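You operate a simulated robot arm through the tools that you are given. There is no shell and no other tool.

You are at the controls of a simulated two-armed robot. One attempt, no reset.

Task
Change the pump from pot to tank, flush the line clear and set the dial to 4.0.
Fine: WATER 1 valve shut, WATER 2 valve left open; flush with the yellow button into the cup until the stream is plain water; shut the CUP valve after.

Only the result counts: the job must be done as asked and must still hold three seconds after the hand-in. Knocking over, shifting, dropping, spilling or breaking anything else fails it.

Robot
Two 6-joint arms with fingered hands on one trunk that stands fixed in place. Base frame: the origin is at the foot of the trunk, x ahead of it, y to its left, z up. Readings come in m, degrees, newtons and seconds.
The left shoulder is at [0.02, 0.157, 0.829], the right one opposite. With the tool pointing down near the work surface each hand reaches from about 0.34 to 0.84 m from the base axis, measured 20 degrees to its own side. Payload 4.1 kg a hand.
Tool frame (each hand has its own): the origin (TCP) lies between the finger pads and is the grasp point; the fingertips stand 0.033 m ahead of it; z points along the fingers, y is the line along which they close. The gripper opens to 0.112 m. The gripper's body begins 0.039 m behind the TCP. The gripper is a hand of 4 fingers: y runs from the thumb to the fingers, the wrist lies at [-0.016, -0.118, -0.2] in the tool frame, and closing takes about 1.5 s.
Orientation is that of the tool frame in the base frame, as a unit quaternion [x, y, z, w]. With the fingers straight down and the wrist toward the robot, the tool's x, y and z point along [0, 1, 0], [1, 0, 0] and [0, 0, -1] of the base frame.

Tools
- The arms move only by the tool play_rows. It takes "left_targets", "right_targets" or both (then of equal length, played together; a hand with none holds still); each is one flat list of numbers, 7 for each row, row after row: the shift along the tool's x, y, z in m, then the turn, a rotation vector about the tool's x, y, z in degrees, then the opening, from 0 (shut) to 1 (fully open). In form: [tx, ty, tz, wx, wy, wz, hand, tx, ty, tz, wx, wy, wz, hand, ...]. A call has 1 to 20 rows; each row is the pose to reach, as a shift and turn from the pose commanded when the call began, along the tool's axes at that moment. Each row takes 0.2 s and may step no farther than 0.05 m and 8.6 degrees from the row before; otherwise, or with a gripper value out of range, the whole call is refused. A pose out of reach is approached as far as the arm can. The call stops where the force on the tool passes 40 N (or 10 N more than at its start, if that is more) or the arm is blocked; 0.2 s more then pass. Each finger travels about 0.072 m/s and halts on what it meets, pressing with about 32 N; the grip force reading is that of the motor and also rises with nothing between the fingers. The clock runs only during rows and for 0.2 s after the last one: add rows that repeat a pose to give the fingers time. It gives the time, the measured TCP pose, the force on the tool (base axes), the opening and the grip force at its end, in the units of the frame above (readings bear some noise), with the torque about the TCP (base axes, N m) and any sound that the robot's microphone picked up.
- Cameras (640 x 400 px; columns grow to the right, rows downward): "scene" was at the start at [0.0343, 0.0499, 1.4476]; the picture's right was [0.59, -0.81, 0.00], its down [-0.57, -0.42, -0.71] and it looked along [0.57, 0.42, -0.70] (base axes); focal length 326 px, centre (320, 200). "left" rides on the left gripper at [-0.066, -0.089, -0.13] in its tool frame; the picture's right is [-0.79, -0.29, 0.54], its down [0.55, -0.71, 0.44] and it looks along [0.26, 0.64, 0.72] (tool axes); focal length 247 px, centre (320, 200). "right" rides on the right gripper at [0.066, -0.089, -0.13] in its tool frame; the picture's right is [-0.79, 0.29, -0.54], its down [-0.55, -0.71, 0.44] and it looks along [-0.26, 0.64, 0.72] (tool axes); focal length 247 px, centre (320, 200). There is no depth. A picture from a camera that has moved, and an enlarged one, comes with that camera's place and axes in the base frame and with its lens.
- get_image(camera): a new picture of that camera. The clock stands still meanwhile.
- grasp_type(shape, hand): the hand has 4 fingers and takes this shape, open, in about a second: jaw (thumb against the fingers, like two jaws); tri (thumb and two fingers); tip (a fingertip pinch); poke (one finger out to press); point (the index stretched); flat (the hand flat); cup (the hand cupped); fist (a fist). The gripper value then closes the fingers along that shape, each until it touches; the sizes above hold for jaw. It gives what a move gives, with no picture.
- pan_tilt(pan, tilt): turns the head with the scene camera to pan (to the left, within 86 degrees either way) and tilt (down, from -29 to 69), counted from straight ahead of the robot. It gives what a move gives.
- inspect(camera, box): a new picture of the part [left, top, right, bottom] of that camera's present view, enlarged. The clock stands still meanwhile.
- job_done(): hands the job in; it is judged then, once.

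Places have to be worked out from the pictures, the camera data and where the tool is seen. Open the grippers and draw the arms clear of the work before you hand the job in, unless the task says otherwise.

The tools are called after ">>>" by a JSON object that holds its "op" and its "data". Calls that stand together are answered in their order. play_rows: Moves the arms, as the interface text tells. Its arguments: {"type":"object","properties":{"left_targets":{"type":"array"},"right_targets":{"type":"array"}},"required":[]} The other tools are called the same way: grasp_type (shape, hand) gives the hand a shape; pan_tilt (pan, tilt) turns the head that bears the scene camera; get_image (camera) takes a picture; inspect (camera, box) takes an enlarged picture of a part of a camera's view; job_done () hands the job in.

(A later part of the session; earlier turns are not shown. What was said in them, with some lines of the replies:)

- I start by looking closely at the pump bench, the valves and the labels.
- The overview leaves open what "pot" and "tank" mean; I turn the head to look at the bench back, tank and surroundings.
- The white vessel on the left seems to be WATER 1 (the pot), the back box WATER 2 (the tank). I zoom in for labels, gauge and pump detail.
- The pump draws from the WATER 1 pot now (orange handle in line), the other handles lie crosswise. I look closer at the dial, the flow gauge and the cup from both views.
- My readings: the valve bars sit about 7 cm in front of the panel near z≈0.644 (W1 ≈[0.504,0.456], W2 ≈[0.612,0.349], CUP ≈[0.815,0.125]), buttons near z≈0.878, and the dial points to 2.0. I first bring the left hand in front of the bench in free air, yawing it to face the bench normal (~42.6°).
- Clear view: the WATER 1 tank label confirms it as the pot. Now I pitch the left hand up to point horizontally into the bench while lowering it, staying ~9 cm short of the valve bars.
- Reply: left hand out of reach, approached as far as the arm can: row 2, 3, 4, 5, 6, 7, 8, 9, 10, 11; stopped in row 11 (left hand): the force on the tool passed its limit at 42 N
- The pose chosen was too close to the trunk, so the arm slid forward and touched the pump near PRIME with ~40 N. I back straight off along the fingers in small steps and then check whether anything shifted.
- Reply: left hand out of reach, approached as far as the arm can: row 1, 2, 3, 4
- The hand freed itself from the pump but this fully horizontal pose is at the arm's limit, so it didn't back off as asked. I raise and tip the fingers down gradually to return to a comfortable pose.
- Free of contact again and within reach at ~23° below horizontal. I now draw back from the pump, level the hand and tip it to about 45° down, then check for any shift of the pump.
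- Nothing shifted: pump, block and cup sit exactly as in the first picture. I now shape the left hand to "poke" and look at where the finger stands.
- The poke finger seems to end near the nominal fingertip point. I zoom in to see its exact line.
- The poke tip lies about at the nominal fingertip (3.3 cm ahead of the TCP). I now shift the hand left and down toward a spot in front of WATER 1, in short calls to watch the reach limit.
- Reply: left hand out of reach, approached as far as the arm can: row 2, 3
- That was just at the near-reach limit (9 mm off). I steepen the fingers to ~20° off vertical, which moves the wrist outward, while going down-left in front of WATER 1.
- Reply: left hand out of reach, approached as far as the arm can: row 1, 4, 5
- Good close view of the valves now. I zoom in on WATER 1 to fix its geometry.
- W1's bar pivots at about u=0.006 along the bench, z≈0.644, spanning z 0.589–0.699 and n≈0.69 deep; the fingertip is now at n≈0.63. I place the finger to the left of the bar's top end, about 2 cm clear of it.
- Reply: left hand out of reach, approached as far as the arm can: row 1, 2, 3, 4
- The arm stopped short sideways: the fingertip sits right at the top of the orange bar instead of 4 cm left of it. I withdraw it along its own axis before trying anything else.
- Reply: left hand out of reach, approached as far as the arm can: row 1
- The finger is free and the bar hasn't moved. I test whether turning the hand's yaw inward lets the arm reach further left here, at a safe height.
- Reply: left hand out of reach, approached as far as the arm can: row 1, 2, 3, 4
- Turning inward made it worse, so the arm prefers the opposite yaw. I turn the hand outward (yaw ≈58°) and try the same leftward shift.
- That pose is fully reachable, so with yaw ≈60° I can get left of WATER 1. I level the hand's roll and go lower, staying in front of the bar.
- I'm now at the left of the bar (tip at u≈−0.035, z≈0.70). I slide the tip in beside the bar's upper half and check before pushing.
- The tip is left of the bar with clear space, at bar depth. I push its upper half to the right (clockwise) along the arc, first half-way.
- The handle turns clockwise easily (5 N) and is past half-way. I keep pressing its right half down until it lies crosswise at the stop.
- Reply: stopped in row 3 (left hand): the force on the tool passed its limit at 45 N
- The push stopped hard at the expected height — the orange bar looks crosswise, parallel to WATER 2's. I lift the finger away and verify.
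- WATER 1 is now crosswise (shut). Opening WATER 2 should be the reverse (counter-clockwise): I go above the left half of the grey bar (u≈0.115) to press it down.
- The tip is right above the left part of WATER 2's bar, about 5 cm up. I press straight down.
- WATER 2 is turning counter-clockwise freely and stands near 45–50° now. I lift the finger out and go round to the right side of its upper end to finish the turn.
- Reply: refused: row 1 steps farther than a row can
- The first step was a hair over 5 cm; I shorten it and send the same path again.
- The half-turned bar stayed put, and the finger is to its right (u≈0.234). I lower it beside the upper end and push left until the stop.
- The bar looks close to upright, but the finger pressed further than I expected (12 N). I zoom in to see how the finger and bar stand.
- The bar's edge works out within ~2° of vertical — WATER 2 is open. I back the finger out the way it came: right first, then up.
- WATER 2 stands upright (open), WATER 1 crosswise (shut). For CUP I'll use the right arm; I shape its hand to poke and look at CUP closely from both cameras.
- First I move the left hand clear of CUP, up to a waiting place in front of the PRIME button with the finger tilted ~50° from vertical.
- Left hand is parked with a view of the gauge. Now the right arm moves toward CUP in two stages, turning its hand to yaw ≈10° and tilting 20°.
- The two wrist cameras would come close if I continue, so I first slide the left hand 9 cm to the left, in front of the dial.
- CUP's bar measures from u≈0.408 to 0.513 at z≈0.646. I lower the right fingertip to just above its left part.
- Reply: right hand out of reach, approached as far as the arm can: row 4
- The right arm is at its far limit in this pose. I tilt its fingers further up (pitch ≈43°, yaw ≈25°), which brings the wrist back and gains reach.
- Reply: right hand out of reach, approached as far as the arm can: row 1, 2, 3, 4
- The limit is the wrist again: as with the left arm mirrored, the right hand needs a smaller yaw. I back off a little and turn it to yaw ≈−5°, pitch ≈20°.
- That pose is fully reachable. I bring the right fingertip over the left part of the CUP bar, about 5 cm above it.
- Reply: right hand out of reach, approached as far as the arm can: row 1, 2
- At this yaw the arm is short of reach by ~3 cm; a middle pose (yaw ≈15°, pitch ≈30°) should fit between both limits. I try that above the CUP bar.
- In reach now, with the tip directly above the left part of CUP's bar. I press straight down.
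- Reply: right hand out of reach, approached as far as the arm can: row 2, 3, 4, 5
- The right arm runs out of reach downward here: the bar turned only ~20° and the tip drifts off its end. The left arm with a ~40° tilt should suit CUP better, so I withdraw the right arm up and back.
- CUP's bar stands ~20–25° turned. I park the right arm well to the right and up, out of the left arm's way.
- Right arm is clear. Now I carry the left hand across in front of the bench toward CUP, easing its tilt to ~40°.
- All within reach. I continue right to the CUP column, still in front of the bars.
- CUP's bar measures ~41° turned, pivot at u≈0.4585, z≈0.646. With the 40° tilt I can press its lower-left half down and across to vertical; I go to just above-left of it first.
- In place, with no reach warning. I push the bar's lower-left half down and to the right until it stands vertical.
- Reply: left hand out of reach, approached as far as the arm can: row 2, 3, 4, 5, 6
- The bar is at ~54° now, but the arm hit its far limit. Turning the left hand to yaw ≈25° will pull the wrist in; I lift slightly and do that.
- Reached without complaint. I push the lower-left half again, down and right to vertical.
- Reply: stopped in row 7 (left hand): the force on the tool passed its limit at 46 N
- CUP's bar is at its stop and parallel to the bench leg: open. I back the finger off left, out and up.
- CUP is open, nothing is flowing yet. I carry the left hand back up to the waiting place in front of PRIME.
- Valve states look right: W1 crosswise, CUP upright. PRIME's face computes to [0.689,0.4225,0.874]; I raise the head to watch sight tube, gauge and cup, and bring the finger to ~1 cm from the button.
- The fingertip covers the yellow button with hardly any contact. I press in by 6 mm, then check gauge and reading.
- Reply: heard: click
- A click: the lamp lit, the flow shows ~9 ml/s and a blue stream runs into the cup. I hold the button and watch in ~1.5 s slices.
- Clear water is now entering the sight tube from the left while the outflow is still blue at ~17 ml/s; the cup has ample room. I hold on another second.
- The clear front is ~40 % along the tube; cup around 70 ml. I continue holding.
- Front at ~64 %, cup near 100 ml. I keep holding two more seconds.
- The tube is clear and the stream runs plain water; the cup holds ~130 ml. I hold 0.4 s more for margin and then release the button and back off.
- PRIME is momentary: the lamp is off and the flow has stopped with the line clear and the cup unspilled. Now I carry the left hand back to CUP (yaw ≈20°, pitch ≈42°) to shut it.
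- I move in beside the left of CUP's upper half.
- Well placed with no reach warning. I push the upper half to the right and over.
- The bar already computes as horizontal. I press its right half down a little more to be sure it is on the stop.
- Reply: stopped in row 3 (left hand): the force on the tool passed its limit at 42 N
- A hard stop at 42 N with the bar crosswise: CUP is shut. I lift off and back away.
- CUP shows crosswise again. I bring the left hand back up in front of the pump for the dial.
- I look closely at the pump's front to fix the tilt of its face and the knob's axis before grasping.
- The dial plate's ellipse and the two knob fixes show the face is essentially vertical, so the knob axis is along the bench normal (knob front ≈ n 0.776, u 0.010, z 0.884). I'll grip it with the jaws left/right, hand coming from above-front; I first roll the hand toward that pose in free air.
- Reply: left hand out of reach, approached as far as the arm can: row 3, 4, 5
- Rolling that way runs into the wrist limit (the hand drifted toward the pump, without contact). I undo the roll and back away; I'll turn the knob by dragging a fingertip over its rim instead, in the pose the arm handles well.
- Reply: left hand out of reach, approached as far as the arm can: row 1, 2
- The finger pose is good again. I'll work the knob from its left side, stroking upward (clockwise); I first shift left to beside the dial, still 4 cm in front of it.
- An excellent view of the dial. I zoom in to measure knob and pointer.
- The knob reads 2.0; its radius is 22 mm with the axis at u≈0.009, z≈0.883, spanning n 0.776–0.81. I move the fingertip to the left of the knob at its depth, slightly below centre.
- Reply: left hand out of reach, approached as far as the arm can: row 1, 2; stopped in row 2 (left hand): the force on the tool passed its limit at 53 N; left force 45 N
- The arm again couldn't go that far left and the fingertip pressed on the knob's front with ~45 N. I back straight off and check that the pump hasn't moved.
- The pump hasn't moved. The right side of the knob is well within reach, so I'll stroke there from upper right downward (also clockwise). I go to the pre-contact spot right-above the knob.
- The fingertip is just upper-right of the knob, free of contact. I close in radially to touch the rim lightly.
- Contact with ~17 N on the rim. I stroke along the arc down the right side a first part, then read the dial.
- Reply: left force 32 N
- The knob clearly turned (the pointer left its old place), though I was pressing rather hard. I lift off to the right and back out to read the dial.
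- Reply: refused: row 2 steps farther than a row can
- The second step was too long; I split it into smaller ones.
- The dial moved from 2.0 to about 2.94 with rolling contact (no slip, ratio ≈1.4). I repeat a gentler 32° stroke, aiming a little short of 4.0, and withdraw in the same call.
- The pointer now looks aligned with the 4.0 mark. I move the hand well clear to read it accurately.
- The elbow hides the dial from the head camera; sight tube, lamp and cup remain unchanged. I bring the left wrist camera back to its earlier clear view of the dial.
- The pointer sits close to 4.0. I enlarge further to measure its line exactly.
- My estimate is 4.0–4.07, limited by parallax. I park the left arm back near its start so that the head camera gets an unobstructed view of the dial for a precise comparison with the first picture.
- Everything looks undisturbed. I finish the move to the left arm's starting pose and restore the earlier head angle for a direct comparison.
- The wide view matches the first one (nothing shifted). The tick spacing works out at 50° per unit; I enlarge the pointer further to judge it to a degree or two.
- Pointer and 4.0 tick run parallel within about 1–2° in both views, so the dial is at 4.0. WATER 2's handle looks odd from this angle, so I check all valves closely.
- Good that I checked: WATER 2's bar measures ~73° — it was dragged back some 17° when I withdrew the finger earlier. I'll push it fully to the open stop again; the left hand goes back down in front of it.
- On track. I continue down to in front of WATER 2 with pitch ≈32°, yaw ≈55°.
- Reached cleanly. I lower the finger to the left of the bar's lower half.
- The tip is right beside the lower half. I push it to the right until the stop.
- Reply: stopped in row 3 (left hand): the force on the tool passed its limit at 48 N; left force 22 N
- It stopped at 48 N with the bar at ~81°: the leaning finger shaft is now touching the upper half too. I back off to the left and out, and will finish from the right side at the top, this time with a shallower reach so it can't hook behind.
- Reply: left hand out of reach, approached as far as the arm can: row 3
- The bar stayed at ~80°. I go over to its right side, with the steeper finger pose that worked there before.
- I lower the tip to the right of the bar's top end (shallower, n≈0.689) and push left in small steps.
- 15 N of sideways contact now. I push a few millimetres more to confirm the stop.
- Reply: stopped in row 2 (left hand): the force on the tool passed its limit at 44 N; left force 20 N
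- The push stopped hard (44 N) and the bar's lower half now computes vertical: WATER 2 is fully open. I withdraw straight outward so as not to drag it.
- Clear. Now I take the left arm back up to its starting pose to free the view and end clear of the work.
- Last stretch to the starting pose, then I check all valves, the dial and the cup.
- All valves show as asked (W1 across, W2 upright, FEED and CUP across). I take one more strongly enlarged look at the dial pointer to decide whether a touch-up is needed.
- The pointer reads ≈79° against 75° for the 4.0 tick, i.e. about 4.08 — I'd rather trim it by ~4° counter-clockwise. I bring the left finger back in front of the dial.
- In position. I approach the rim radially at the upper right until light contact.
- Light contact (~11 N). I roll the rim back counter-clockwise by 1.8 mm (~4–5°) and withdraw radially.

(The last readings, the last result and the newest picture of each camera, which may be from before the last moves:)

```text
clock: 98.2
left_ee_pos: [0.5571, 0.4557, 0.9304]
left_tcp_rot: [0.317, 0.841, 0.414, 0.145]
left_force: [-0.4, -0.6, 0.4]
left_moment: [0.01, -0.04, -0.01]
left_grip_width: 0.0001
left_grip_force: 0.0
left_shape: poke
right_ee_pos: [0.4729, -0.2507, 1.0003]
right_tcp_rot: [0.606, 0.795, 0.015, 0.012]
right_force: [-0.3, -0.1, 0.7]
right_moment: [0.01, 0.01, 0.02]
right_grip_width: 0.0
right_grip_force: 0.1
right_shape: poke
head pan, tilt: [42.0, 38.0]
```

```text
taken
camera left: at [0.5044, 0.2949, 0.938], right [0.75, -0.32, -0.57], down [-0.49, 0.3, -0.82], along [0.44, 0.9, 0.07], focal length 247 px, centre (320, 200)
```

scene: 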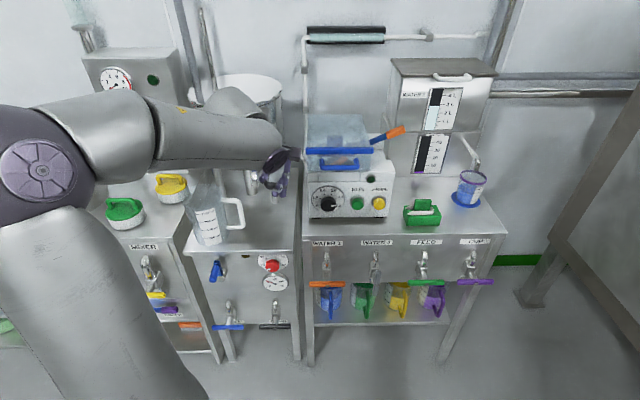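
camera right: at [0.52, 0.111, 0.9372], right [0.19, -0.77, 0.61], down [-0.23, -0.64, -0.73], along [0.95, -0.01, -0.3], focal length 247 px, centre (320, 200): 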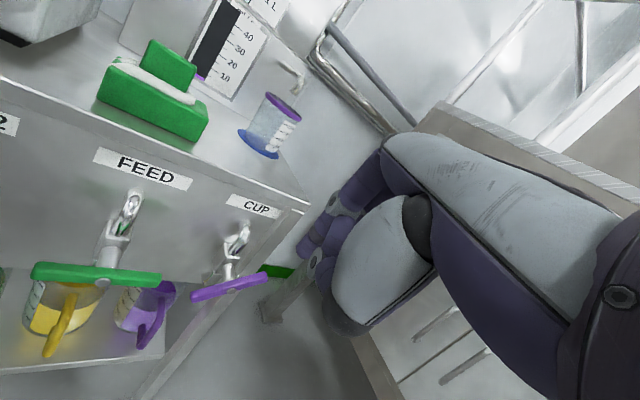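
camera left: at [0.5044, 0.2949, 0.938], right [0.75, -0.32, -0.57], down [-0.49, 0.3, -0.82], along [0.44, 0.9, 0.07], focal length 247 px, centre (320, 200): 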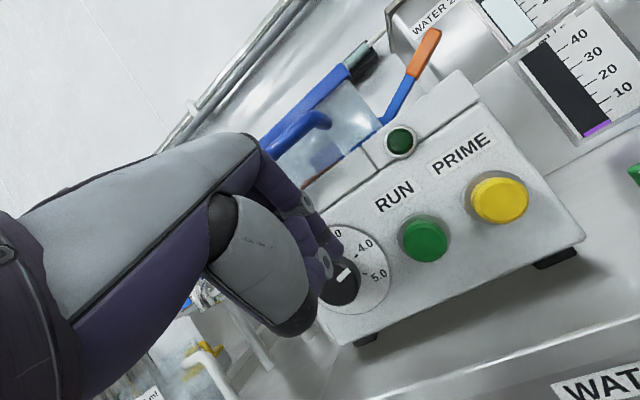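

The pointer is visible here; I zoom in to measure it against the 4.0 and 5.0 ticks.

>>> {"op": "inspect", "data": {"camera": "left", "box": [318, 225, 398, 305]}}

>>> {"op": "inspect", "data": {"camera": "scene", "box": [308, 180, 350, 220]}}

```text
5.00 times, centred on (358, 265) of left
camera zoom: at [0.5044, 0.2949, 0.938], right [0.75, -0.32, -0.57], down [-0.49, 0.3, -0.82], along [0.44, 0.9, 0.07], focal length 1235 px, centre (130, -125)
```

zoom: 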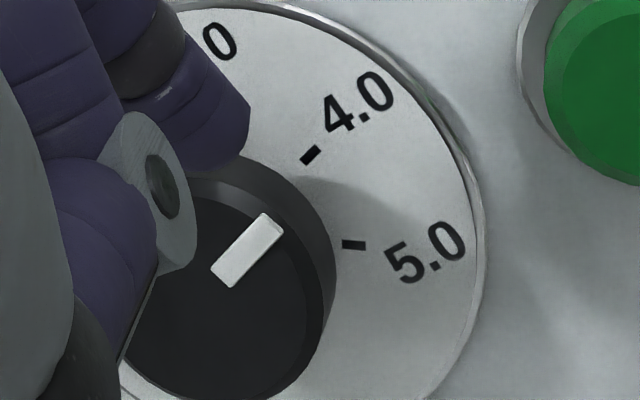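

```text
10.00 times, centred on (329, 200) of scene
camera zoom: at [0.0327, 0.0598, 1.4575], right [0.67, -0.74, 0.0], down [-0.46, -0.41, -0.79], along [0.59, 0.53, -0.62], focal length 3262 px, centre (230, 200)
```

zoom: 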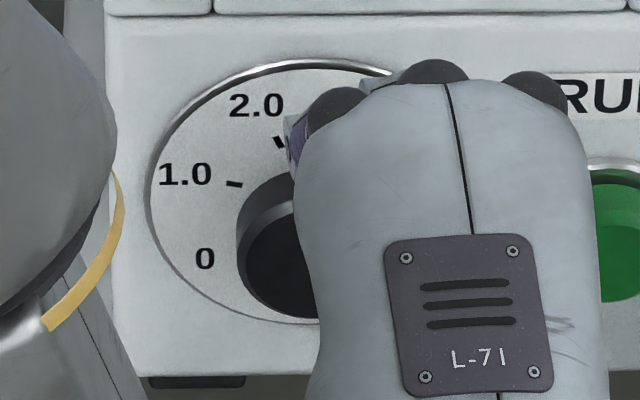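

By the same measure the pointer moved from ~79° to ~75°, i.e. onto 4.0. I return the left arm to its starting pose for a clear final check.

>>> {"op": "play_rows", "data": {"left_targets": [0.0192, 0.0005, -0.0254, 6.4, -1.2, 2.4, 0, 0.0383, 0.009, -0.0409, 12.9, -2.3, 4.8, 0, 0.0575, 0.0176, -0.0563, 19.3, -3.5, 7.2, 0, 0.0767, 0.0262, -0.0697, 25.7, -4.7, 9.6, 0, 0.0959, 0.0326, -0.0831, 32.1, -5.8, 11.9, 0, 0.115, 0.039, -0.0966, 38.6, -7, 14.3, 0, 0.1342, 0.0454, -0.11, 45, -8.1, 16.7, 0, 0.1534, 0.0518, -0.1234, 51.4, -9.3, 19.1, 0]}}

>>> {"op": "get_image", "data": {"camera": "scene"}}

>>> {"op": "inspect", "data": {"camera": "scene", "box": [322, 190, 350, 212]}}

>>> {"op": "inspect", "data": {"camera": "scene", "box": [308, 180, 350, 220]}}

```text
clock: 100.0
left_ee_pos: [0.4003, 0.5043, 1.0509]
left_tcp_rot: [0.512, 0.859, 0.004, -0.009]
left_force: [0.9, -0.2, -0.3]
left_moment: [-0.02, -0.04, -0.02]
left_grip_width: 0.0002
left_grip_force: 0.1
left_shape: poke
right_ee_pos: [0.4746, -0.2511, 1.0009]
right_tcp_rot: [0.607, 0.795, 0.015, 0.012]
right_force: [-0.7, -1.5, 0.4]
right_moment: [-0.02, 0.03, 0.0]
right_grip_width: 0.0
right_grip_force: 0.1
right_shape: poke
head pan, tilt: [42.0, 38.0]
```

```text
taken
```

scene: 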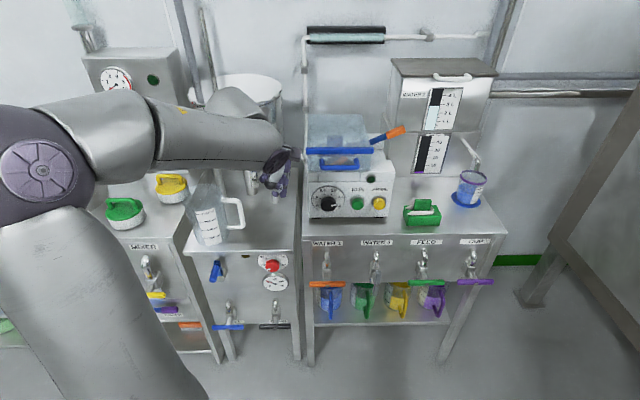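

```text
16.00 times, centred on (336, 201) of scene
camera zoom: at [0.0327, 0.0595, 1.4575], right [0.67, -0.74, 0.0], down [-0.46, -0.41, -0.79], along [0.59, 0.53, -0.62], focal length 5220 px, centre (64, 184)
```

zoom: 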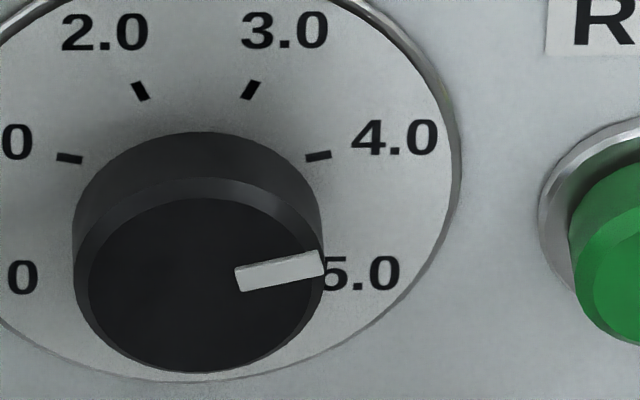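

```text
10.00 times, centred on (329, 200) of scene
camera zoom: at [0.0327, 0.0595, 1.4575], right [0.67, -0.74, 0.0], down [-0.46, -0.41, -0.79], along [0.59, 0.53, -0.62], focal length 3262 px, centre (230, 200)
```

zoom: 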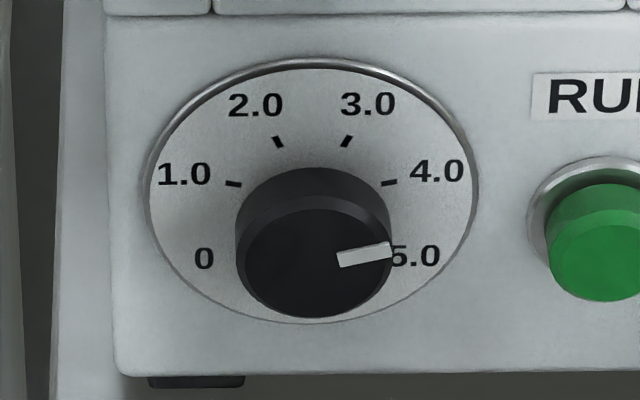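

The pointer slope now equals the 4.0 tick's (≈74–75°), so the dial reads 4.0. I open both hands (jaw) and make a last check of valves, cup and gauge.

>>> {"op": "grasp_type", "data": {"hand": "left", "shape": "jaw"}}

>>> {"op": "grasp_type", "data": {"hand": "right", "shape": "jaw"}}

>>> {"op": "inspect", "data": {"camera": "scene", "box": [295, 225, 505, 340]}}

>>> {"op": "inspect", "data": {"camera": "scene", "box": [290, 20, 510, 220]}}

>>> {"op": "inspect", "data": {"camera": "scene", "box": [350, 240, 410, 310]}}

```text
clock: 100.8
left_ee_pos: [0.4001, 0.5059, 1.0509]
left_tcp_rot: [0.512, 0.859, 0.006, -0.011]
left_force: [-0.7, -0.5, 0.2]
left_moment: [0.01, 0.0, -0.01]
left_grip_width: 0.1122
left_grip_force: 0.1
left_shape: jaw
right_ee_pos: [0.4732, -0.2514, 1.0002]
right_tcp_rot: [0.607, 0.795, 0.014, 0.013]
right_force: [-0.8, 0.0, -0.1]
right_moment: [0.02, -0.06, 0.01]
right_grip_width: 0.0001
right_grip_force: 0.1
right_shape: poke
head pan, tilt: [42.0, 38.0]
```

```text
clock: 101.8
left_ee_pos: [0.4007, 0.5037, 1.0516]
left_tcp_rot: [0.512, 0.859, 0.005, -0.011]
left_force: [0.5, -0.7, -0.2]
left_moment: [0.05, -0.01, 0.01]
left_grip_width: 0.1117
left_grip_force: 0.1
left_shape: jaw
right_ee_pos: [0.4727, -0.2507, 1.001]
right_tcp_rot: [0.606, 0.795, 0.015, 0.012]
right_force: [-0.2, 0.2, -0.3]
right_moment: [-0.01, -0.03, 0.02]
right_grip_width: 0.1121
right_grip_force: 0.0
right_shape: jaw
head pan, tilt: [42.0, 38.0]
```

```text
3.05 times, centred on (400, 282) of scene
camera zoom: at [0.0326, 0.0596, 1.4575], right [0.67, -0.74, 0.0], down [-0.46, -0.41, -0.79], along [0.59, 0.53, -0.62], focal length 994 px, centre (76, -51)
```

zoom: 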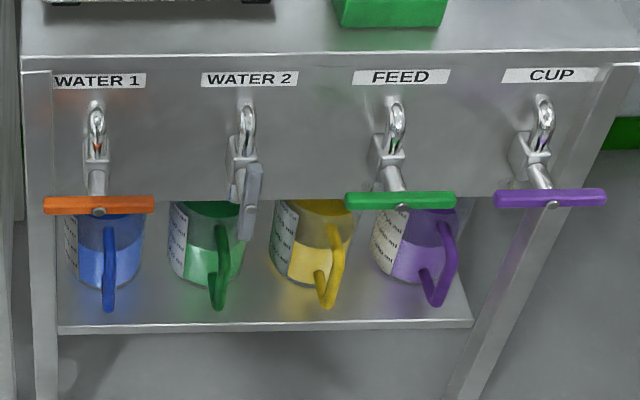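

```text
2.00 times, centred on (400, 120) of scene
camera zoom: at [0.0326, 0.0596, 1.4575], right [0.67, -0.74, 0.0], down [-0.46, -0.41, -0.79], along [0.59, 0.53, -0.62], focal length 652 px, centre (160, 360)
```

zoom: 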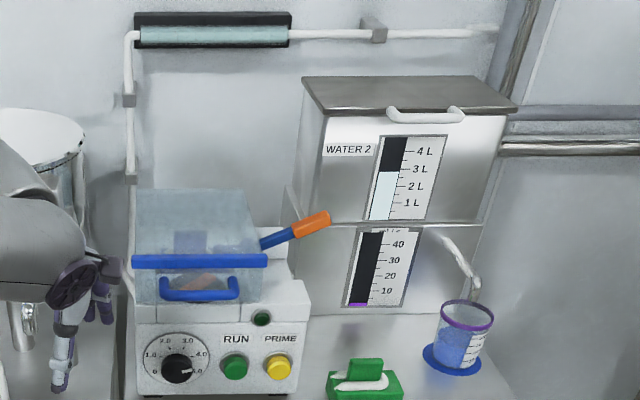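

```text
5.71 times, centred on (380, 275) of scene
camera zoom: at [0.0326, 0.0596, 1.4575], right [0.67, -0.74, 0.0], down [-0.46, -0.41, -0.79], along [0.59, 0.53, -0.62], focal length 1864 px, centre (-23, -229)
```

zoom: 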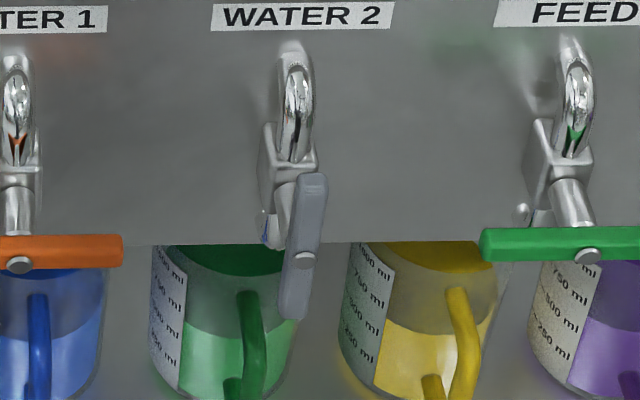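

All is as asked: WATER 1 across (shut), WATER 2 upright (open), FEED and CUP across (shut), sight tube clear, cup unspilled, dial at 4.0, both hands open and clear. I hand the job in.

>>> {"op": "job_done", "data": {}}

```text
The job is handed in.
```

The pump now draws from the tank instead of the pot, the line is flushed clear, and the dial is set to 4.0. I handed the job in; no verdict has come back yet.

- **Valves:** WATER 1 is shut, WATER 2 is fully open, and CUP is shut again after the flush. FEED stayed shut, as I found it.
- **WATER 2:** it had slipped back about 17° when I first withdrew the finger, so the flush ran with it part-open. I pushed it back to its stop afterwards.
- **Flush:** I held the yellow button about 6 seconds, until both the sight tube and the stream into the cup ran plain water. The cup ended at about 130 ml with nothing spilled.
- **Dial:** I turned the knob with a fingertip and overshot to about 4.08, then trimmed it back. The pointer now lines up with the 4.0 mark to within about 0.02 by the camera.
- **Contact:** the left hand bumped the pump twice, at about 42 N and 53 N, while finding its reach limits. Pictures taken afterwards show the pump, the green block and the cup in their original places.

Both hands are open and the arms are clear of the work.
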